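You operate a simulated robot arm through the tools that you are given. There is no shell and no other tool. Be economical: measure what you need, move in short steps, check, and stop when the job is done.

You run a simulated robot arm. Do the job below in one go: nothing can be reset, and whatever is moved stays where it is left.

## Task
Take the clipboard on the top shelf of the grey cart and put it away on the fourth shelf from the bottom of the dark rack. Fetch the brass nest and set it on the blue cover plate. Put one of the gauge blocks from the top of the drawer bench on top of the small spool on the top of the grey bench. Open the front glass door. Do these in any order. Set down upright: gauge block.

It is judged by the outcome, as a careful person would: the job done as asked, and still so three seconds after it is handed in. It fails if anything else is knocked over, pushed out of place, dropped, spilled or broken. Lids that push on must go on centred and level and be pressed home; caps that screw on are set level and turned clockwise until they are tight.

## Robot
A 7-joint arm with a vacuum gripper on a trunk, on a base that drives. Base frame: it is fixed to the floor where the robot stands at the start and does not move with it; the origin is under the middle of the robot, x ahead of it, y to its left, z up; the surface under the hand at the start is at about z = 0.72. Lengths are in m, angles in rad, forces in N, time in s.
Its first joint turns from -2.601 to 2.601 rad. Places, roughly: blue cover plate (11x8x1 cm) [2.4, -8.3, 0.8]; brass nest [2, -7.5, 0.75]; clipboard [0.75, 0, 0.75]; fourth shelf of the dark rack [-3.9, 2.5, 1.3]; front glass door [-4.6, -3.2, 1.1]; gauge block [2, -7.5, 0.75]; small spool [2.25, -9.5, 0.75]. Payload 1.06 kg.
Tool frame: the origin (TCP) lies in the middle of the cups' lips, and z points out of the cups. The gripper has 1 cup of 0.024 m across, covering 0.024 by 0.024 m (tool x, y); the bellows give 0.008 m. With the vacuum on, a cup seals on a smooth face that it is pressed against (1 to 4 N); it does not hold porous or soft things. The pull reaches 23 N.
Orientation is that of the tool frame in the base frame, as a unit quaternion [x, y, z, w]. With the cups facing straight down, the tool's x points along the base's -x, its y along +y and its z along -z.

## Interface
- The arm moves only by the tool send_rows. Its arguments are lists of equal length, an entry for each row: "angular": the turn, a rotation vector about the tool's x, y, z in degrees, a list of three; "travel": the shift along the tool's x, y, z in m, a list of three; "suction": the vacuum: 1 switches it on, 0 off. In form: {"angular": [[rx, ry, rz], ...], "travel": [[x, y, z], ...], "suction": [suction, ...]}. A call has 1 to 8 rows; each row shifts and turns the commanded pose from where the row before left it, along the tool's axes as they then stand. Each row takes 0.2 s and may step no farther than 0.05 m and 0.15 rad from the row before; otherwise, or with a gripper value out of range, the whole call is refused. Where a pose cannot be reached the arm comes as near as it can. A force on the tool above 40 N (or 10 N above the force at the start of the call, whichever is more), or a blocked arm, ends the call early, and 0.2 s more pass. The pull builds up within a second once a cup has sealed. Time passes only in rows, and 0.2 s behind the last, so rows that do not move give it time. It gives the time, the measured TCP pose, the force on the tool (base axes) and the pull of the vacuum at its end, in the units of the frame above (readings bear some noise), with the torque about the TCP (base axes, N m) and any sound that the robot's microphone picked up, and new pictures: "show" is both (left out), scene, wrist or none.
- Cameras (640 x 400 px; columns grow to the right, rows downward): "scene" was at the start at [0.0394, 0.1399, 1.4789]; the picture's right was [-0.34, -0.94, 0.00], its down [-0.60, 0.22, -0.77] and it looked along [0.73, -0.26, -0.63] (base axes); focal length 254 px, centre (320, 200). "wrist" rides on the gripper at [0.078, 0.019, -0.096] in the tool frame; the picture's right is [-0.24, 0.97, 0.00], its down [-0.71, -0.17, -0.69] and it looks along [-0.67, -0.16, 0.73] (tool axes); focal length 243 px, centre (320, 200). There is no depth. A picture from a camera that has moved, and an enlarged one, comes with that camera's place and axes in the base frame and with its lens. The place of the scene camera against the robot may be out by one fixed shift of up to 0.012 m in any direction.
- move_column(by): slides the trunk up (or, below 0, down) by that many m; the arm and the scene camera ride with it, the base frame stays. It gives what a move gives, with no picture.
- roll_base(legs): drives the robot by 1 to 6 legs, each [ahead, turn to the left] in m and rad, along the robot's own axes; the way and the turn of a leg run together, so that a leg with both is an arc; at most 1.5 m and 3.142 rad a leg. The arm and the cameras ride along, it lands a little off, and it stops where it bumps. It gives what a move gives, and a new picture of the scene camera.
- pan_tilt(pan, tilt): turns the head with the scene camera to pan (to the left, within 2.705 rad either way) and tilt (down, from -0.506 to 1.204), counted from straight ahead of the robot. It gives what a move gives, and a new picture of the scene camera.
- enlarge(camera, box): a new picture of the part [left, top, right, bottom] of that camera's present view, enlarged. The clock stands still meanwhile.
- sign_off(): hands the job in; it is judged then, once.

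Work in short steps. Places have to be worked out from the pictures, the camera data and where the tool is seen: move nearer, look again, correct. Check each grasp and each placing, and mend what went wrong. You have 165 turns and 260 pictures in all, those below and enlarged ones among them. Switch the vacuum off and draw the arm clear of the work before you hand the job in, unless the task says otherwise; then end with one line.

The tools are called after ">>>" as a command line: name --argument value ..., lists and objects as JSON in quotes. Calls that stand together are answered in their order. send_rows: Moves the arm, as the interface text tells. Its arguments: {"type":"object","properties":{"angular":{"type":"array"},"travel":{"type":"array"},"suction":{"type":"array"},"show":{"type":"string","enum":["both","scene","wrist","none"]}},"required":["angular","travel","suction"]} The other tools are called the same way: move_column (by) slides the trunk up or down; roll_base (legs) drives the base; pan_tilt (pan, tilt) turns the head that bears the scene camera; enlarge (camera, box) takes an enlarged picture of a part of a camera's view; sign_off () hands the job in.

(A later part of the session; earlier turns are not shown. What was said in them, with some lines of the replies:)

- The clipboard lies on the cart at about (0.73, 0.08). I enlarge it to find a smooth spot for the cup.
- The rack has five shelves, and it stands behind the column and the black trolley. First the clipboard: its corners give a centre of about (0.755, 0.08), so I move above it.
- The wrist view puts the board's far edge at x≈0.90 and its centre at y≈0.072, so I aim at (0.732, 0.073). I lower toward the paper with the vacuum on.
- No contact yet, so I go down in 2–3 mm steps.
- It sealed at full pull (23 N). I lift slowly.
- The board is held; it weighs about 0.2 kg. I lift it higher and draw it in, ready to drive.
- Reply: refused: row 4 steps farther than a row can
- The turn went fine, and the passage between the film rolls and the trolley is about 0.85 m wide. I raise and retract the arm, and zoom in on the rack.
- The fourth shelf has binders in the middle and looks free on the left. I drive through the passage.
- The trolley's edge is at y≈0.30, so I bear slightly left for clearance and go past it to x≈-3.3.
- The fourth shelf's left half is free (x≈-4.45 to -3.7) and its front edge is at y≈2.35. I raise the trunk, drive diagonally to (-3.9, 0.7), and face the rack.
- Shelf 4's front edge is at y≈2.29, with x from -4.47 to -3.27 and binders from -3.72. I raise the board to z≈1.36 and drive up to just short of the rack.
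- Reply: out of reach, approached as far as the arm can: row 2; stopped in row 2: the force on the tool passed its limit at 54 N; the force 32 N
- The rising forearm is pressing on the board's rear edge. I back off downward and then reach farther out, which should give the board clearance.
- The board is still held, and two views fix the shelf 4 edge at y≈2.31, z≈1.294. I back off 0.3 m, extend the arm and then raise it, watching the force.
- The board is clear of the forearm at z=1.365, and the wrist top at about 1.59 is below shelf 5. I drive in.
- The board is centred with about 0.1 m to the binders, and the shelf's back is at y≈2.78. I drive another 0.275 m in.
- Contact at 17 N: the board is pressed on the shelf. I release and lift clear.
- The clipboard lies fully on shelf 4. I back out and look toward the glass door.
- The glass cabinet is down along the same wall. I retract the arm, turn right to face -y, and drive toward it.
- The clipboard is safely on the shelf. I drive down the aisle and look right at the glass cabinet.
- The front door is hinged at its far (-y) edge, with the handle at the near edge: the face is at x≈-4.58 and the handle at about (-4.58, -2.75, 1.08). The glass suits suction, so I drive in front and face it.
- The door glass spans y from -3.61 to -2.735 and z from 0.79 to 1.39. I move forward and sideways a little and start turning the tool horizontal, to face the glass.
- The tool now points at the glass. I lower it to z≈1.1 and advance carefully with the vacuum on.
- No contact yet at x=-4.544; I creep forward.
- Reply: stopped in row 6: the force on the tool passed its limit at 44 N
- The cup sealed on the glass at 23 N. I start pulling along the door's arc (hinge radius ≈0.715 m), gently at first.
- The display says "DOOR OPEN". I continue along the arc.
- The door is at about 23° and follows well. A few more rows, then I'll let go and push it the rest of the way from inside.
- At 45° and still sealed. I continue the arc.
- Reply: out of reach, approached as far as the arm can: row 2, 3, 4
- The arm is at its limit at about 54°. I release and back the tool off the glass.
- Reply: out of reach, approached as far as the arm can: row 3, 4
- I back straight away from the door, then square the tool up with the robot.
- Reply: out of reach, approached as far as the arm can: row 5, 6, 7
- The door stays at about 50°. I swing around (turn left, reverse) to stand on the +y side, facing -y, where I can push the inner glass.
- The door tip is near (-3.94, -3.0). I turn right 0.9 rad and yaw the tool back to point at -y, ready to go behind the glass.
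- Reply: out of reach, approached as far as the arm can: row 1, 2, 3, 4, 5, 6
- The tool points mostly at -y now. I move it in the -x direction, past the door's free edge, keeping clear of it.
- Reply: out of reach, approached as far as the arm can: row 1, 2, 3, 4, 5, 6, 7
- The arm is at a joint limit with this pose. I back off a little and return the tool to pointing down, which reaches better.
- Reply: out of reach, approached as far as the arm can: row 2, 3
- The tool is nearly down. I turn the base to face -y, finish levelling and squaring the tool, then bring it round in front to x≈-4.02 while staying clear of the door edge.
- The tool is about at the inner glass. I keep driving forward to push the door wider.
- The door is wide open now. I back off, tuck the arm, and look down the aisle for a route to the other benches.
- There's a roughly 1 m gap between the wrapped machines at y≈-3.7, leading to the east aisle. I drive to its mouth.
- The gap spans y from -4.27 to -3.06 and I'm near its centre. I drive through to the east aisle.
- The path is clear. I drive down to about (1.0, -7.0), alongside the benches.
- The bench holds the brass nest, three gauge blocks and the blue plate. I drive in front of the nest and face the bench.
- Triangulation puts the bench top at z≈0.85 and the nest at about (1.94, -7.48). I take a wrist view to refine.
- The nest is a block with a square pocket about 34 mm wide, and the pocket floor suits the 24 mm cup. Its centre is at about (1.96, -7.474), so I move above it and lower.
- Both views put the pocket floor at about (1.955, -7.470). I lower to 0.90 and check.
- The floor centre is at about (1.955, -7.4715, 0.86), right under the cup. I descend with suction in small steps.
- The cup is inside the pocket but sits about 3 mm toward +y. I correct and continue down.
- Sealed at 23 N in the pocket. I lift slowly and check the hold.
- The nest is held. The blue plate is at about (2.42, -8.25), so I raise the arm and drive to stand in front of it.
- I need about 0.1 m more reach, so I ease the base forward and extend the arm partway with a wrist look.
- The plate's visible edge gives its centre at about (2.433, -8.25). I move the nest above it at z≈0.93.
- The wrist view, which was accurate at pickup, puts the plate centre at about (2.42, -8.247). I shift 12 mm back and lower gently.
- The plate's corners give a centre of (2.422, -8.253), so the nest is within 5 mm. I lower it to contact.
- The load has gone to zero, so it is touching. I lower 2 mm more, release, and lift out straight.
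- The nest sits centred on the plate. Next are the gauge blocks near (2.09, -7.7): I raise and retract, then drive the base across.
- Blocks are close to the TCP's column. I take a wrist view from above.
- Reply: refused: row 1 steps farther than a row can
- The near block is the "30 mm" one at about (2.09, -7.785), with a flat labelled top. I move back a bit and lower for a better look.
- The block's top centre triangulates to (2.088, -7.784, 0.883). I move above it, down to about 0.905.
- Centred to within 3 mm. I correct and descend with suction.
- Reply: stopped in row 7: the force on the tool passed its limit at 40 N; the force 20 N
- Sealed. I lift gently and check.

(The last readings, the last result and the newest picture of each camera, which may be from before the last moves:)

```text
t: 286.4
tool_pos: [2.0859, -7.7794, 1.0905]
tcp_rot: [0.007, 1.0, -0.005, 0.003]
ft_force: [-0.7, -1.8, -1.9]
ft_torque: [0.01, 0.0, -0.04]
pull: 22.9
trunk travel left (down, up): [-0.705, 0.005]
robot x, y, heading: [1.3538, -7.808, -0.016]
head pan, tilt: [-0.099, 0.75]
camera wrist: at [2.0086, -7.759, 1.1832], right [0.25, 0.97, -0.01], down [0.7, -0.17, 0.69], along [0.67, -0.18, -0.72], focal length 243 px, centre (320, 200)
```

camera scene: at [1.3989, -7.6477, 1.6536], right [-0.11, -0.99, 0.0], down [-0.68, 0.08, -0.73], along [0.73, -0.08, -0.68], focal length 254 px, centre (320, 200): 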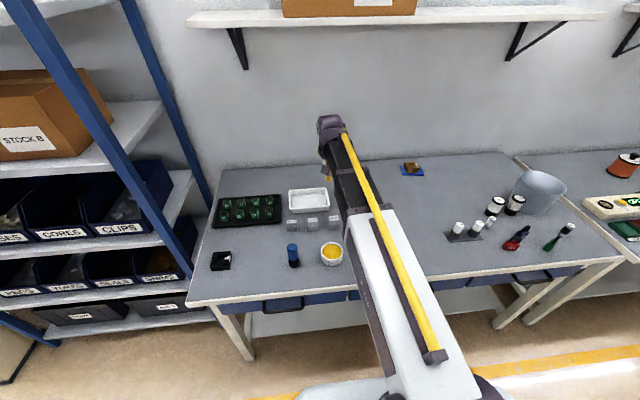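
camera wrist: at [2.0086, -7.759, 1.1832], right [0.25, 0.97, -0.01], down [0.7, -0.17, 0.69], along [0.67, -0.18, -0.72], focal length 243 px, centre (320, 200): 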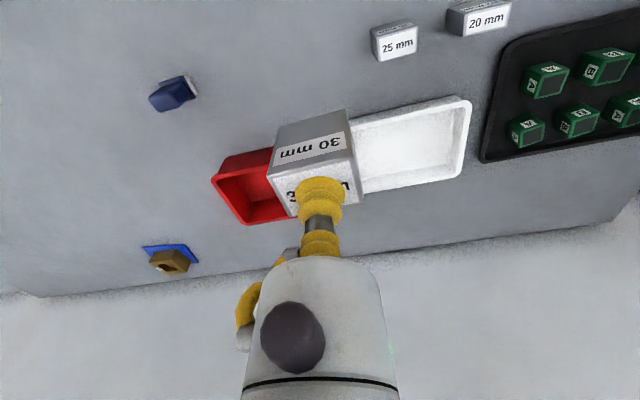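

The block is held upright. I raise it a bit more and drive down to the grey bench.

>>> send_rows --angular '[[0, 0, 0], [0, 0, 0]]' --travel '[[0.03, 0, -0.035], [0.04, 0, -0.025]]' --suction '[1, 1]' --show "none"

>>> roll_base --legs '[[0, -1.57], [1.4, 0], [0, 1.57]]'

>>> pan_tilt --pan -0.1 --tilt 0.7

>>> enlarge --camera "scene" --box '[180, 140, 480, 340]'

```text
t: 287.0
tool_pos: [2.0152, -7.7779, 1.1485]
tcp_rot: [0.006, 1.0, -0.005, 0.004]
ft_force: [-0.5, -0.1, -1.9]
ft_torque: [0.04, 0.0, 0.0]
pull: 22.9
trunk travel left (down, up): [-0.705, 0.005]
robot x, y, heading: [1.3564, -7.8112, -0.015]
head pan, tilt: [-0.099, 0.75]
```

```text
t: 301.6
tool_pos: [1.9884, -9.1735, 1.148]
tcp_rot: [0.007, 1.0, -0.005, 0.003]
ft_force: [-0.1, 0.1, -1.2]
ft_torque: [-0.02, 0.02, -0.01]
pull: 22.8
trunk travel left (down, up): [-0.705, 0.005]
robot x, y, heading: [1.3267, -9.2015, -0.014]
head pan, tilt: [-0.099, 0.75]
camera scene: at [1.371, -9.0427, 1.6536], right [-0.11, -0.99, 0.0], down [-0.68, 0.08, -0.73], along [0.73, -0.08, -0.68], focal length 254 px, centre (320, 200)
```

scene: 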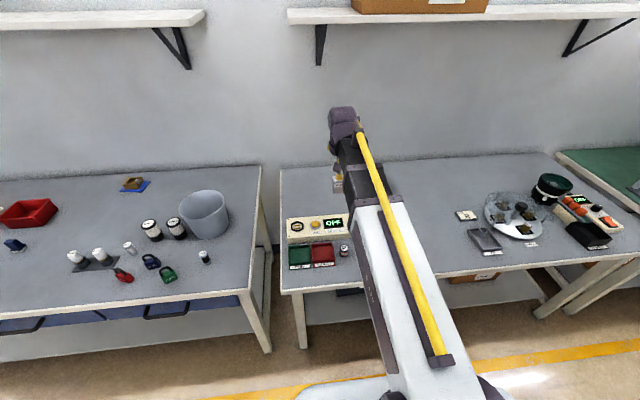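

```text
t: 302.3
tool_pos: [1.9896, -9.1746, 1.1483]
tcp_rot: [0.006, 1.0, -0.005, 0.003]
ft_force: [0.9, 0.2, -1.6]
ft_torque: [-0.01, 0.02, 0.04]
pull: 22.9
trunk travel left (down, up): [-0.705, 0.005]
robot x, y, heading: [1.3291, -9.2049, -0.013]
head pan, tilt: [-0.099, 0.7]
camera scene: at [1.3731, -9.0431, 1.6578], right [-0.11, -0.99, 0.0], down [-0.64, 0.07, -0.76], along [0.76, -0.09, -0.64], focal length 254 px, centre (320, 200)
```

scene: 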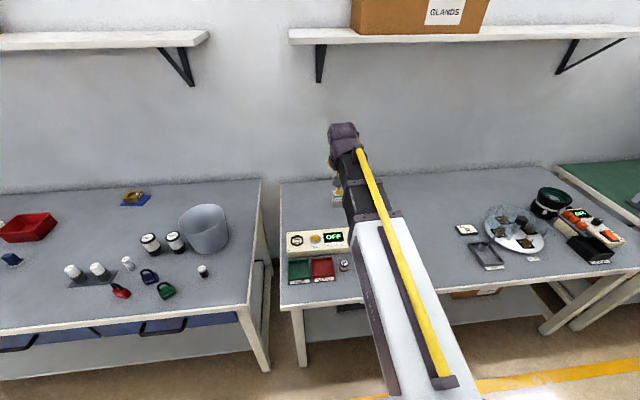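

```text
2.00 times, centred on (330, 240) of scene
camera zoom: at [1.3731, -9.0431, 1.6578], right [-0.11, -0.99, 0.0], down [-0.64, 0.07, -0.76], along [0.76, -0.09, -0.64], focal length 508 px, centre (300, 120)
```

zoom: 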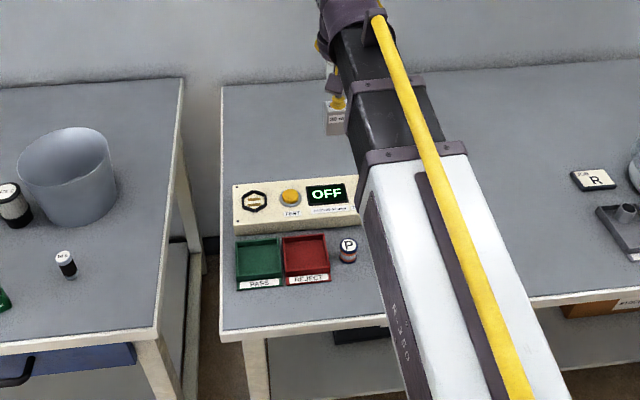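

The arm hides the spools. I swing it left a bit, to see them.

>>> send_rows --angular '[[0, 0, 0], [0, 0, 0], [0, 0, 0], [0, 0, 0], [0, 0, 0], [0, 0, 0], [0, 0, 0], [0, 0, 0]]' --travel '[[0, 0.045, 0], [0, 0.045, 0], [0, 0.045, 0], [0, 0.045, 0], [0, 0.045, 0], [0, 0.045, 0], [0, 0.045, 0], [0, 0, 0]]' --suction '[1, 1, 1, 1, 1, 1, 1, 1]' --show "scene"

>>> enlarge --camera "scene" --box '[280, 170, 440, 290]'

```text
t: 304.1
tool_pos: [1.9926, -8.857, 1.1455]
tcp_rot: [0.007, 1.0, -0.005, 0.005]
ft_force: [-0.1, 1.0, -1.8]
ft_torque: [0.0, 0.02, 0.0]
pull: 22.8
trunk travel left (down, up): [-0.705, 0.005]
robot x, y, heading: [1.328, -9.2012, -0.008]
head pan, tilt: [-0.099, 0.7]
camera scene: at [1.373, -9.0428, 1.6578], right [-0.11, -0.99, 0.0], down [-0.64, 0.07, -0.76], along [0.76, -0.09, -0.64], focal length 254 px, centre (320, 200)
```

scene: 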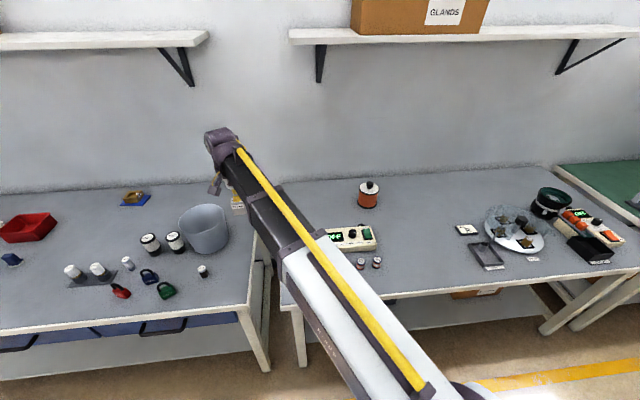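

```text
3.33 times, centred on (360, 230) of scene
camera zoom: at [1.373, -9.0428, 1.6578], right [-0.11, -0.99, 0.0], down [-0.64, 0.07, -0.76], along [0.76, -0.09, -0.64], focal length 847 px, centre (187, 100)
```

zoom: 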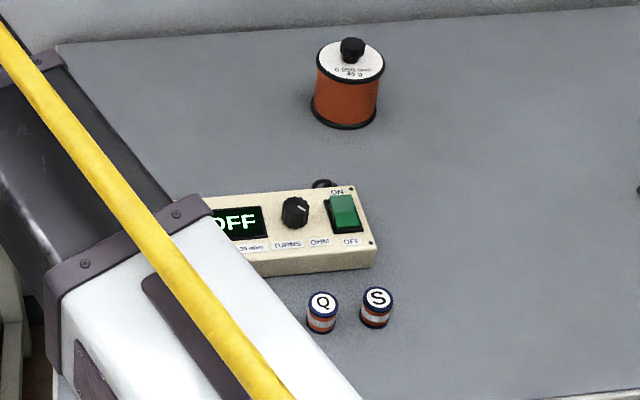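

>>> enlarge --camera "scene" --box '[450, 170, 640, 280]'

>>> enlarge --camera "scene" --box '[345, 170, 395, 215]'

>>> enlarge --camera "scene" --box '[60, 190, 240, 310]'

```text
3.37 times, centred on (545, 225) of scene
camera zoom: at [1.373, -9.0428, 1.6578], right [-0.11, -0.99, 0.0], down [-0.64, 0.07, -0.76], along [0.76, -0.09, -0.64], focal length 856 px, centre (-438, 116)
```

zoom: 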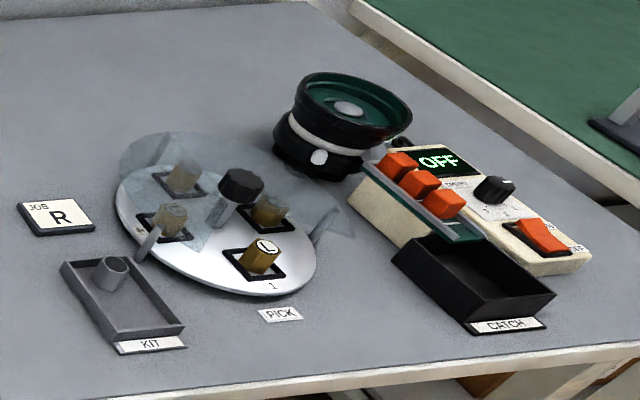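

```text
8.89 times, centred on (370, 192) of scene
camera zoom: at [1.373, -9.0428, 1.6578], right [-0.11, -0.99, 0.0], down [-0.64, 0.07, -0.76], along [0.76, -0.09, -0.64], focal length 2258 px, centre (-124, 267)
```

zoom: 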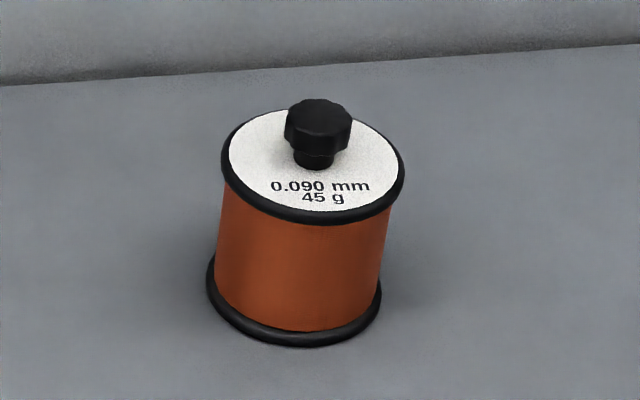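

```text
3.33 times, centred on (150, 250) of scene
camera zoom: at [1.373, -9.0428, 1.6578], right [-0.11, -0.99, 0.0], down [-0.64, 0.07, -0.76], along [0.76, -0.09, -0.64], focal length 847 px, centre (887, 33)
```

zoom: 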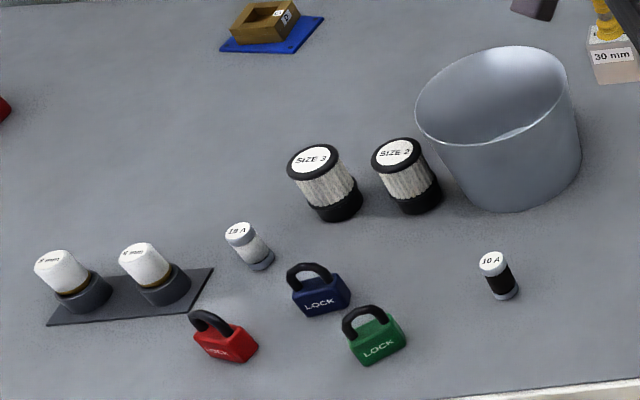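

Candidates on this bench are three lettered bobbins near the front and one copper wire spool at about (2.27, -9.38), which matches the given place (2.25, -9.5) best. I swing the arm over for a close look at its top.

>>> send_rows --angular '[[0, 0, 0], [0, 0, 0], [0, 0, 0], [0, 0, 0], [0, 0, 0], [0, 0, 0], [0, 0, 0], [0, 0, 0]]' --travel '[[0, -0.048, 0], [0, -0.048, 0], [0, -0.048, 0], [0, -0.048, 0], [0, -0.048, 0], [0, -0.048, 0], [0, -0.048, 0], [0, -0.048, 0]]' --suction '[1, 1, 1, 1, 1, 1, 1, 1]' --show "none"

>>> send_rows --angular '[[0, 0, 0], [0, 0, 0], [0, 0, 0], [0, 0, 0]]' --travel '[[-0.01, -0.048, 0], [-0.01, -0.048, 0], [0, -0.035, 0], [0, 0, 0]]' --suction '[1, 1, 1, 1]' --show "wrist"

```text
t: 305.9
tool_pos: [1.9882, -9.2441, 1.1483]
tcp_rot: [0.006, 1.0, -0.005, 0.004]
ft_force: [-0.5, 0.2, -2.3]
ft_torque: [0.0, -0.02, -0.02]
pull: 22.4
trunk travel left (down, up): [-0.705, 0.005]
robot x, y, heading: [1.3266, -9.2042, -0.016]
head pan, tilt: [-0.099, 0.7]
```

```text
t: 306.9
tool_pos: [2.0053, -9.3741, 1.1508]
tcp_rot: [0.006, 1.0, -0.005, 0.004]
ft_force: [-0.4, 0.5, -1.7]
ft_torque: [-0.01, -0.01, 0.01]
pull: 23.3
trunk travel left (down, up): [-0.705, 0.005]
robot x, y, heading: [1.3262, -9.2045, -0.014]
head pan, tilt: [-0.099, 0.7]
camera wrist: at [1.9274, -9.3531, 1.2439], right [0.25, 0.97, -0.01], down [0.7, -0.17, 0.69], along [0.67, -0.18, -0.72], focal length 243 px, centre (320, 200)
```

wrist: 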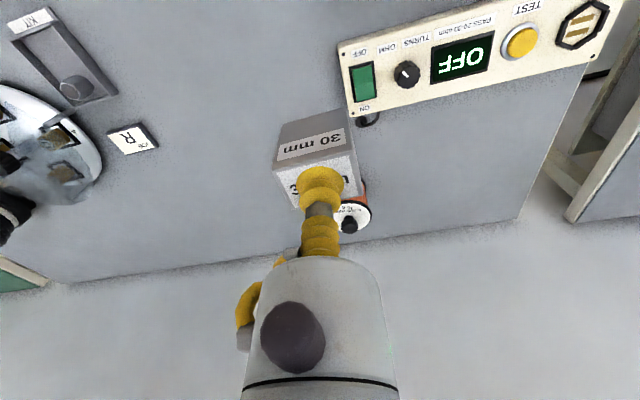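

>>> send_rows --angular '[[0, 0, 0], [0, 0, 0], [0, 0, 0], [0, 0, 0], [0, 0, 0], [0, 0, 0]]' --travel '[[-0.045, 0, 0], [-0.045, 0, 0], [-0.045, -0.01, 0], [-0.045, 0, 0], [-0.045, 0, 0], [0, 0, 0]]' --suction '[1, 1, 1, 1, 1, 1]' --show "wrist"

>>> enlarge --camera "wrist" --box '[240, 0, 420, 120]'

```text
t: 308.3
tool_pos: [2.2308, -9.3873, 1.1511]
tcp_rot: [0.007, 1.0, -0.004, 0.003]
ft_force: [-0.8, 0.1, -2.2]
ft_torque: [0.01, 0.02, 0.03]
pull: 22.8
trunk travel left (down, up): [-0.705, 0.005]
robot x, y, heading: [1.3271, -9.2044, -0.014]
head pan, tilt: [-0.099, 0.7]
camera wrist: at [2.1526, -9.3666, 1.245], right [0.25, 0.97, -0.01], down [0.7, -0.17, 0.69], along [0.67, -0.18, -0.72], focal length 243 px, centre (320, 200)
```

wrist: 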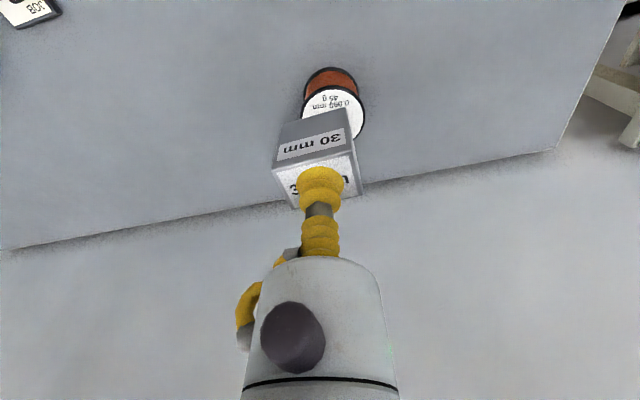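

```text
3.33 times, centred on (330, 60) of wrist
camera zoom: at [2.1526, -9.3666, 1.245], right [0.25, 0.97, -0.01], down [0.7, -0.17, 0.69], along [0.67, -0.18, -0.72], focal length 809 px, centre (287, 667)
```

zoom: 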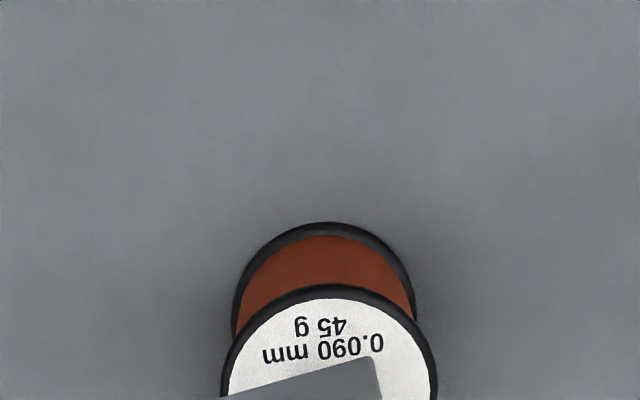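

The spool is about 93 mm across, centred at about (2.305, -9.391). Its flange top is at z≈0.91 with a 33 mm knob on top. I move the base 0.12 m nearer and position the block above for a check.

>>> roll_base --legs '[[0.12, 0]]'

>>> send_rows --angular '[[0, 0, 0], [0, 0, 0], [0, 0, 0], [0, 0, 0]]' --travel '[[0.045, -0.002, 0], [0.02, 0, 0.02], [0.02, 0, 0.03], [0, 0, 0]]' --suction '[1, 1, 1, 1]' --show "none"

>>> enlarge --camera "wrist" --box '[220, 0, 440, 160]'

>>> enlarge --camera "scene" --box '[310, 140, 410, 215]'

```text
t: 309.5
tool_pos: [2.3526, -9.3904, 1.1523]
tcp_rot: [0.006, 1.0, -0.004, 0.003]
ft_force: [-0.2, 0.4, -1.3]
ft_torque: [-0.04, 0.03, -0.01]
pull: 22.6
trunk travel left (down, up): [-0.705, 0.005]
robot x, y, heading: [1.448, -9.2068, -0.017]
head pan, tilt: [-0.099, 0.7]
camera scene: at [1.4943, -9.0451, 1.6578], right [-0.11, -0.99, 0.0], down [-0.64, 0.07, -0.76], along [0.76, -0.09, -0.64], focal length 254 px, centre (320, 200)
```

scene: 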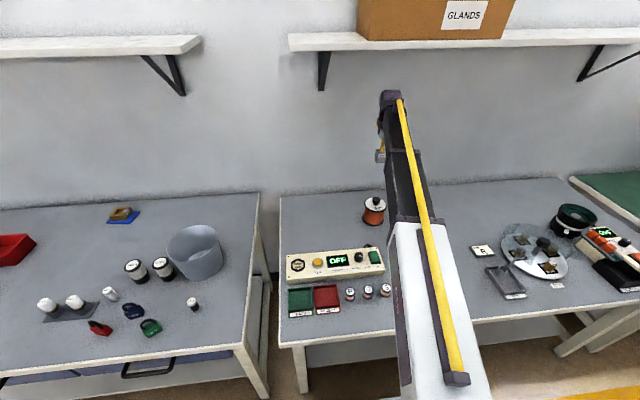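

```text
t: 310.5
tool_pos: [2.2653, -9.393, 1.1005]
tcp_rot: [0.006, 1.0, -0.004, 0.004]
ft_force: [0.2, 0.4, -1.9]
ft_torque: [0.01, 0.04, 0.01]
pull: 23.0
trunk travel left (down, up): [-0.705, 0.005]
robot x, y, heading: [1.449, -9.2077, -0.013]
head pan, tilt: [-0.099, 0.7]
```

```text
2.50 times, centred on (330, 80) of wrist
camera zoom: at [2.1875, -9.3707, 1.1948], right [0.25, 0.97, -0.01], down [0.7, -0.17, 0.69], along [0.67, -0.18, -0.72], focal length 606 px, centre (295, 500)
```

zoom: 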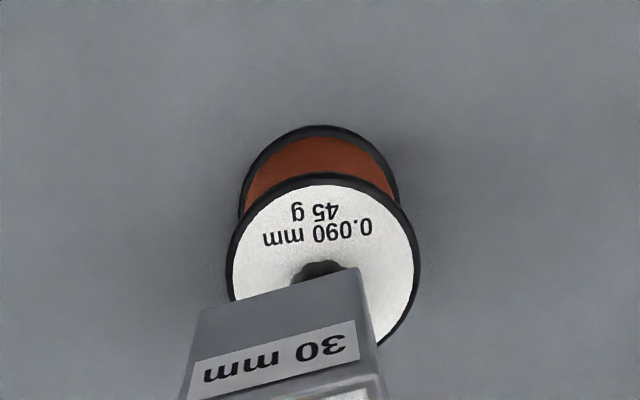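

```text
5.33 times, centred on (360, 178) of scene
camera zoom: at [1.4935, -9.045, 1.6579], right [-0.11, -0.99, 0.0], down [-0.64, 0.07, -0.76], along [0.76, -0.09, -0.64], focal length 1355 px, centre (107, 320)
```

zoom: 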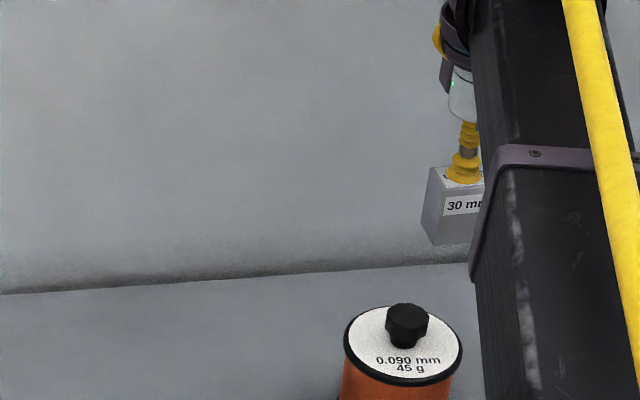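

Both views agree on a spool axis at (2.307, -9.390), with the knob top at z≈0.94. I move the block directly above the knob and check the clearance.

>>> send_rows --angular '[[0, 0, 0], [0, 0, 0], [0, 0, 0]]' --travel '[[-0.042, 0.002, 0.02], [0, 0, 0.04], [0, 0, 0]]' --suction '[1, 1, 1]' --show "none"

>>> enlarge --camera "wrist" --box '[220, 0, 440, 160]'

>>> enlarge --camera "scene" --box '[320, 150, 420, 225]'

```text
t: 311.3
tool_pos: [2.3083, -9.3891, 1.0408]
tcp_rot: [0.007, 1.0, -0.004, 0.006]
ft_force: [0.2, -1.0, -1.8]
ft_torque: [0.0, 0.0, -0.02]
pull: 23.0
trunk travel left (down, up): [-0.705, 0.005]
robot x, y, heading: [1.4496, -9.2067, -0.014]
head pan, tilt: [-0.099, 0.7]
```

```text
2.50 times, centred on (330, 80) of wrist
camera zoom: at [2.2303, -9.3693, 1.1346], right [0.25, 0.97, -0.01], down [0.7, -0.17, 0.69], along [0.67, -0.18, -0.72], focal length 606 px, centre (295, 500)
```

zoom: 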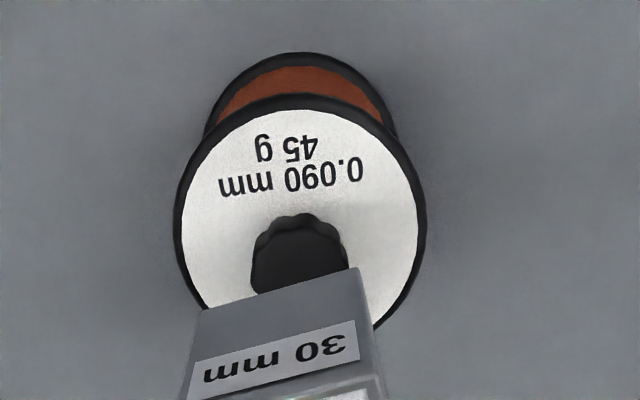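

```text
5.33 times, centred on (370, 188) of scene
camera zoom: at [1.4934, -9.045, 1.6579], right [-0.11, -0.99, 0.0], down [-0.64, 0.07, -0.76], along [0.76, -0.09, -0.64], focal length 1355 px, centre (53, 267)
```

zoom: 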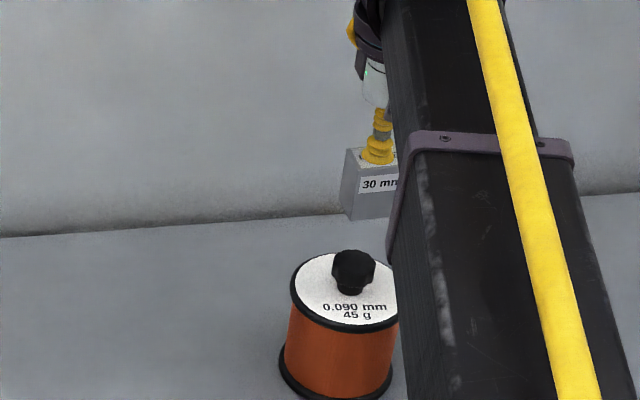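

Spool axis and knob are confirmed at about (2.308, -9.3905). I shift 1.5 mm and lower slowly toward contact.

>>> send_rows --angular '[[0, 0, 0], [0, 0, 0], [0, 0, 0], [0, 0, 0], [0, 0, 0]]' --travel '[[0, -0.0012, 0.02], [0, 0, 0.012], [0, 0, 0.004], [0, 0, 0.003], [0, 0, 0]]' --suction '[1, 1, 1, 1, 1]' --show "none"

>>> enlarge --camera "scene" --box '[320, 150, 420, 225]'

```text
t: 312.5
tool_pos: [2.3089, -9.3923, 1.0022]
tcp_rot: [0.008, 1.0, -0.005, 0.004]
ft_force: [0.5, 0.5, -1.8]
ft_torque: [-0.01, 0.0, -0.03]
pull: 22.7
trunk travel left (down, up): [-0.705, 0.005]
robot x, y, heading: [1.4473, -9.2053, -0.021]
head pan, tilt: [-0.099, 0.7]
```

```text
5.33 times, centred on (370, 188) of scene
camera zoom: at [1.4936, -9.045, 1.6578], right [-0.11, -0.99, 0.0], down [-0.64, 0.07, -0.76], along [0.76, -0.09, -0.64], focal length 1355 px, centre (53, 267)
```

zoom: 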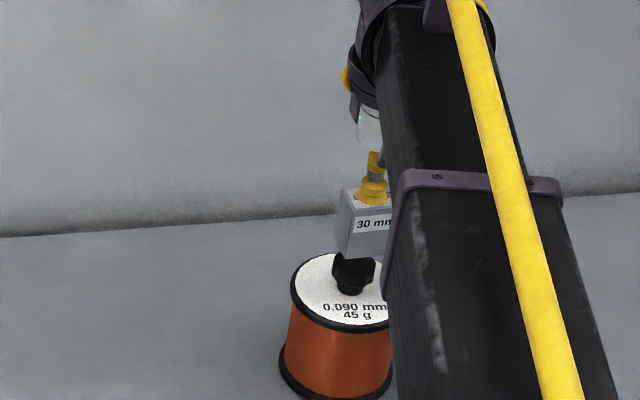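

By ray geometry the knob is at y≈-9.389, within 3 mm. I nudge +2 mm in y and continue down in small steps.

>>> send_rows --angular '[[0, 0, 0], [0, 0, 0], [0, 0, 0], [0, 0, 0]]' --travel '[[0, 0.0015, 0.002], [0, 0, 0.002], [0, 0, 0.002], [0, 0, 0]]' --suction '[1, 1, 1, 1]' --show "none"

>>> enlarge --camera "wrist" --box '[220, 0, 440, 160]'

```text
t: 313.5
tool_pos: [2.3087, -9.3901, 0.9955]
tcp_rot: [0.008, 1.0, -0.005, 0.004]
ft_force: [0.3, 0.6, -0.7]
ft_torque: [0.06, 0.02, 0.0]
pull: 22.7
trunk travel left (down, up): [-0.705, 0.005]
robot x, y, heading: [1.4476, -9.2046, -0.019]
head pan, tilt: [-0.099, 0.7]
```

```text
2.50 times, centred on (330, 80) of wrist
camera zoom: at [2.2308, -9.3697, 1.0899], right [0.25, 0.97, -0.01], down [0.7, -0.17, 0.69], along [0.67, -0.18, -0.72], focal length 606 px, centre (295, 500)
```

zoom: 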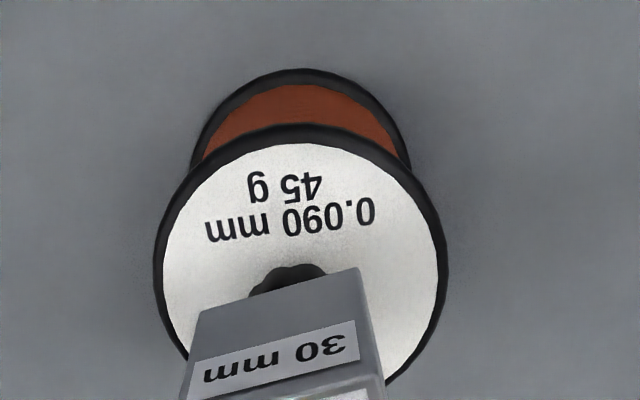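

The knob sits centred under the block. I continue to contact.

>>> send_rows --angular '[[0, 0, 0], [0, 0, 0], [0, 0, 0]]' --travel '[[0, 0, 0.0015], [0, 0, 0.0015], [0, 0, 0]]' --suction '[1, 1, 1]' --show "none"

```text
t: 314.3
tool_pos: [2.3089, -9.3917, 0.9932]
tcp_rot: [0.007, 1.0, -0.004, 0.004]
ft_force: [-0.1, -0.1, -1.8]
ft_torque: [-0.02, -0.03, -0.02]
pull: 22.5
trunk travel left (down, up): [-0.705, 0.005]
robot x, y, heading: [1.4452, -9.2042, -0.008]
head pan, tilt: [-0.099, 0.7]
```

>>> send_rows --angular '[[0, 0, 0], [0, 0, 0], [0, 0, 0]]' --travel '[[0, 0, 0.002], [0, 0, 0.002], [0, 0, 0]]' --suction '[1, 1, 1]' --show "none"

```text
t: 315.1
tool_pos: [2.3085, -9.3905, 0.9907]
tcp_rot: [0.007, 1.0, -0.005, 0.004]
ft_force: [0.7, 0.9, -1.9]
ft_torque: [-0.01, -0.04, 0.01]
pull: 23.2
trunk travel left (down, up): [-0.705, 0.005]
robot x, y, heading: [1.4487, -9.2015, -0.015]
head pan, tilt: [-0.099, 0.7]
```

>>> send_rows --angular '[[0, 0, 0], [0, 0, 0], [0, 0, 0], [0, 0, 0]]' --travel '[[0, 0, 0.0015], [0, 0, 0.0015], [0, 0, 0.001], [0, 0, 0]]' --suction '[1, 1, 1, 1]' --show "none"

>>> enlarge --camera "scene" --box '[330, 160, 410, 220]'

```text
t: 316.1
tool_pos: [2.3086, -9.3908, 0.9847]
tcp_rot: [0.007, 1.0, -0.004, 0.004]
ft_force: [-0.7, -0.2, -2.3]
ft_torque: [0.0, -0.02, 0.01]
pull: 23.2
trunk travel left (down, up): [-0.705, 0.005]
robot x, y, heading: [1.4477, -9.2027, -0.015]
head pan, tilt: [-0.099, 0.7]
```

```text
6.67 times, centred on (370, 190) of scene
camera zoom: at [1.4936, -9.045, 1.6578], right [-0.11, -0.99, 0.0], down [-0.64, 0.07, -0.76], along [0.76, -0.09, -0.64], focal length 1694 px, centre (-13, 267)
```

zoom: 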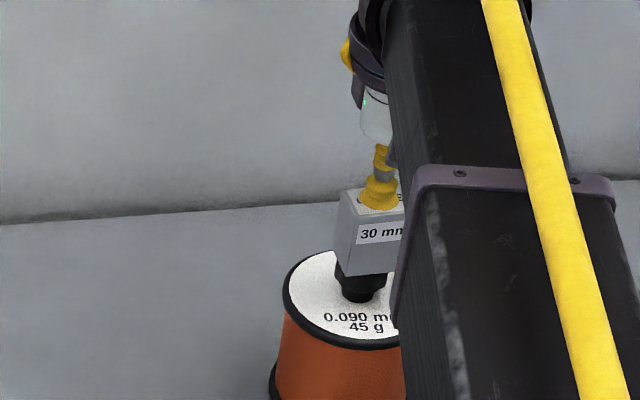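

By projection, the block is within about 4 mm of the knob's axis. I shift 2 mm toward +y and keep lowering to contact.

>>> send_rows --angular '[[0, 0, 0], [0, 0, 0], [0, 0, 0], [0, 0, 0]]' --travel '[[0, 0.002, 0], [0, 0, 0.0015], [0, 0, 0.0015], [0, 0, 0]]' --suction '[1, 1, 1, 1]' --show "none"

```text
t: 317.1
tool_pos: [2.3089, -9.3888, 0.982]
tcp_rot: [0.007, 1.0, -0.004, 0.005]
ft_force: [-0.1, -0.7, -1.5]
ft_torque: [-0.01, 0.01, 0.02]
pull: 22.7
trunk travel left (down, up): [-0.705, 0.005]
robot x, y, heading: [1.4444, -9.2052, -0.014]
head pan, tilt: [-0.099, 0.7]
```

>>> send_rows --angular '[[0, 0, 0], [0, 0, 0], [0, 0, 0], [0, 0, 0]]' --travel '[[0, 0, 0.0015], [0, 0, 0.0015], [0, 0, 0.001], [0, 0, 0]]' --suction '[1, 1, 1, 1]' --show "none"

>>> enlarge --camera "wrist" --box '[220, 40, 440, 200]'

```text
t: 318.1
tool_pos: [2.3101, -9.389, 0.9776]
tcp_rot: [0.007, 1.0, -0.004, 0.004]
ft_force: [0.6, -0.1, -2.1]
ft_torque: [0.02, 0.03, 0.0]
pull: 23.2
trunk travel left (down, up): [-0.705, 0.005]
robot x, y, heading: [1.4456, -9.206, -0.018]
head pan, tilt: [-0.099, 0.7]
```

```text
2.50 times, centred on (330, 120) of wrist
camera zoom: at [2.2311, -9.3679, 1.0716], right [0.25, 0.97, -0.01], down [0.7, -0.17, 0.69], along [0.67, -0.18, -0.72], focal length 606 px, centre (295, 400)
```

zoom: 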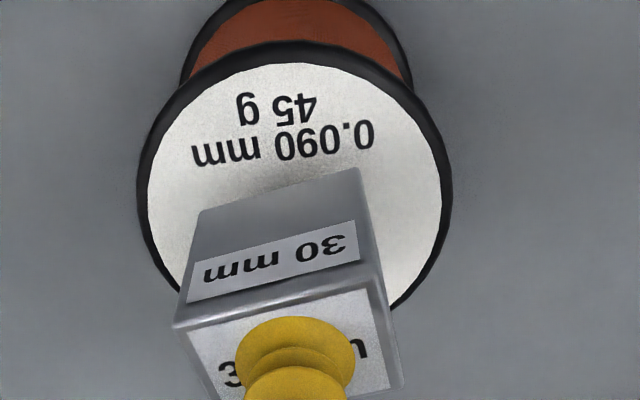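

Still free; I keep lowering.

>>> send_rows --angular '[[0, 0, 0], [0, 0, 0], [0, 0, 0], [0, 0, 0]]' --travel '[[0, 0, 0.0015], [0, 0, 0.0015], [0, 0, 0.001], [0, 0, 0]]' --suction '[1, 1, 1, 1]' --show "none"

```text
t: 319.1
tool_pos: [2.3079, -9.3891, 0.974]
tcp_rot: [0.006, 1.0, -0.005, 0.004]
ft_force: [0.8, -0.9, 9.2]
ft_torque: [0.02, -0.04, -0.02]
pull: 23.5
trunk travel left (down, up): [-0.705, 0.005]
robot x, y, heading: [1.4461, -9.205, -0.013]
head pan, tilt: [-0.099, 0.7]
```

Contact: +9 N with negligible torque, so it is well centred. I ease off 1 mm, release, wait, and lift straight up slowly.

>>> send_rows --angular '[[0, 0, 0], [0, 0, 0], [0, 0, 0], [0, 0, 0], [0, 0, 0], [0, 0, 0], [0, 0, 0], [0, 0, 0]]' --travel '[[0, 0, -0.001], [0, 0, 0], [0, 0, 0], [0, 0, 0], [0, 0, 0], [0, 0, -0.004], [0, 0, -0.008], [0, 0, -0.02]]' --suction '[1, 0, 0, 0, 0, 0, 0, 0]' --show "none"

>>> enlarge --camera "scene" --box '[330, 160, 410, 220]'

>>> enlarge --camera "wrist" --box '[220, 40, 440, 200]'

```text
t: 320.9
tool_pos: [2.3089, -9.3877, 1.0067]
tcp_rot: [0.007, 1.0, -0.004, 0.004]
ft_force: [0.3, 1.1, -0.1]
ft_torque: [-0.02, -0.01, 0.0]
pull: 0.0
trunk travel left (down, up): [-0.705, 0.005]
robot x, y, heading: [1.4488, -9.2048, -0.02]
head pan, tilt: [-0.099, 0.7]
```

```text
6.67 times, centred on (370, 190) of scene
camera zoom: at [1.4934, -9.045, 1.6578], right [-0.11, -0.99, 0.0], down [-0.64, 0.07, -0.76], along [0.76, -0.09, -0.64], focal length 1694 px, centre (-13, 267)
```

zoom: 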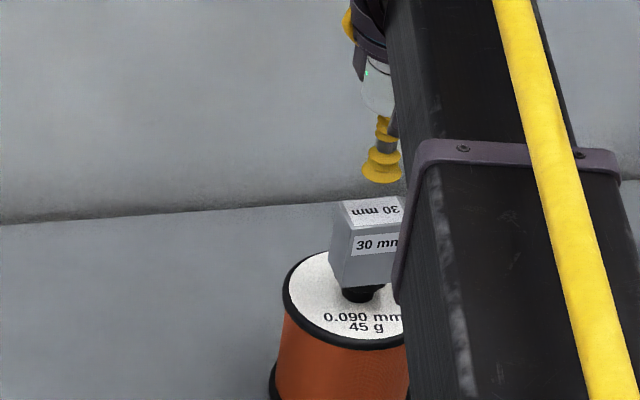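

```text
2.50 times, centred on (330, 120) of wrist
camera zoom: at [2.2302, -9.3675, 1.1008], right [0.25, 0.97, -0.01], down [0.7, -0.17, 0.69], along [0.67, -0.18, -0.72], focal length 606 px, centre (295, 400)
```

zoom: 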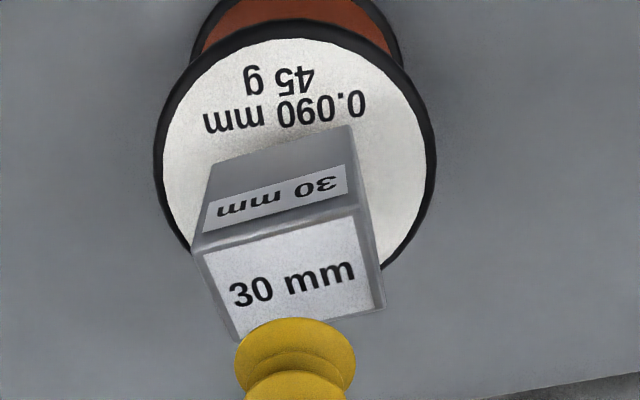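

The block stands level on the spool. I raise the arm and back away for a final check.

>>> send_rows --angular '[[0, 0, 0], [0, 0, 0], [0, 0, 0], [0, 0, 0]]' --travel '[[0, 0, -0.04], [0, 0, -0.045], [0, 0, -0.045], [0, 0, 0]]' --suction '[0, 0, 0, 0]' --show "none"

>>> roll_base --legs '[[-0.45, 0], [0, 0.5]]'

>>> pan_tilt --pan -0.6 --tilt 0.5

>>> enlarge --camera "scene" --box '[200, 140, 440, 290]'

```text
t: 321.9
tool_pos: [2.3075, -9.3873, 1.1363]
tcp_rot: [0.008, 1.0, -0.005, 0.004]
ft_force: [0.0, -0.1, -0.5]
ft_torque: [-0.05, -0.01, 0.0]
pull: 0.1
trunk travel left (down, up): [-0.705, 0.005]
robot x, y, heading: [1.4469, -9.2021, -0.014]
head pan, tilt: [-0.099, 0.7]
```

```text
t: 326.1
tool_pos: [1.8343, -8.9415, 1.1366]
tcp_rot: [-0.244, 0.97, -0.004, 0.004]
ft_force: [-0.6, -0.6, -0.1]
ft_torque: [0.01, 0.01, 0.04]
pull: 0.1
trunk travel left (down, up): [-0.705, 0.005]
robot x, y, heading: [0.9921, -9.2041, 0.487]
head pan, tilt: [-0.099, 0.7]
camera scene: at [0.9567, -9.0383, 1.6578], right [0.38, -0.92, 0.0], down [-0.6, -0.25, -0.76], along [0.71, 0.29, -0.64], focal length 254 px, centre (320, 200)
```

scene: 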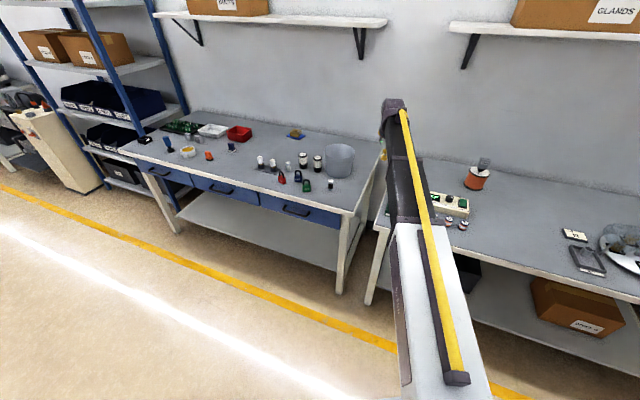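

```text
t: 327.0
tool_pos: [1.8342, -8.9417, 1.1377]
tcp_rot: [-0.244, 0.97, -0.004, 0.005]
ft_force: [-0.4, 0.3, 0.5]
ft_torque: [0.02, -0.02, -0.02]
pull: 0.1
trunk travel left (down, up): [-0.705, 0.005]
robot x, y, heading: [0.9934, -9.1995, 0.492]
head pan, tilt: [-0.6, 0.499]
camera scene: at [0.9687, -9.0809, 1.6755], right [-0.11, -0.99, 0.0], down [-0.48, 0.05, -0.88], along [0.87, -0.1, -0.48], focal length 254 px, centre (320, 200)
```

scene: 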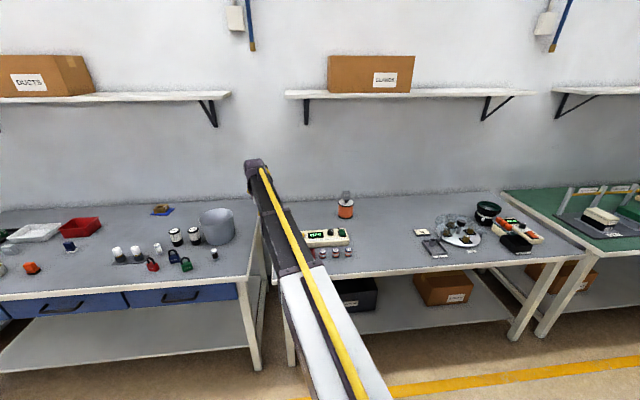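

```text
2.67 times, centred on (320, 215) of scene
camera zoom: at [0.9687, -9.0809, 1.6755], right [-0.11, -0.99, 0.0], down [-0.48, 0.05, -0.88], along [0.87, -0.1, -0.48], focal length 677 px, centre (320, 160)
```

zoom: 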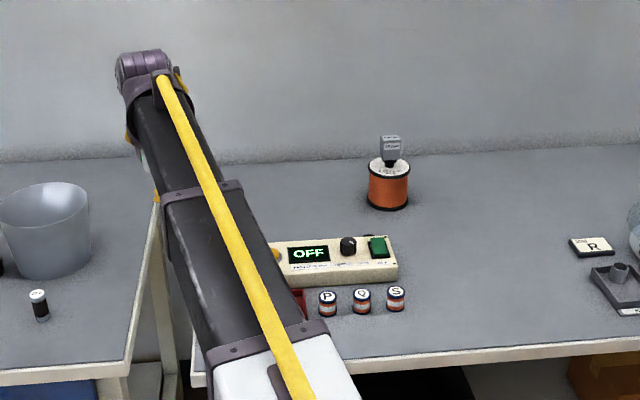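

The block stands upright and steady on the spool, the vacuum is off and the arm is clear. The clipboard, nest and door were each checked when I finished them, so I hand in.

>>> sign_off

```text
The job is handed in.
```

The clipboard is on the fourth shelf of the dark rack, the brass nest is on the blue cover plate, and the front glass door is wide open. The 30 mm gauge block stands upright on the knob of the copper wire spool, which I took to be the small spool.
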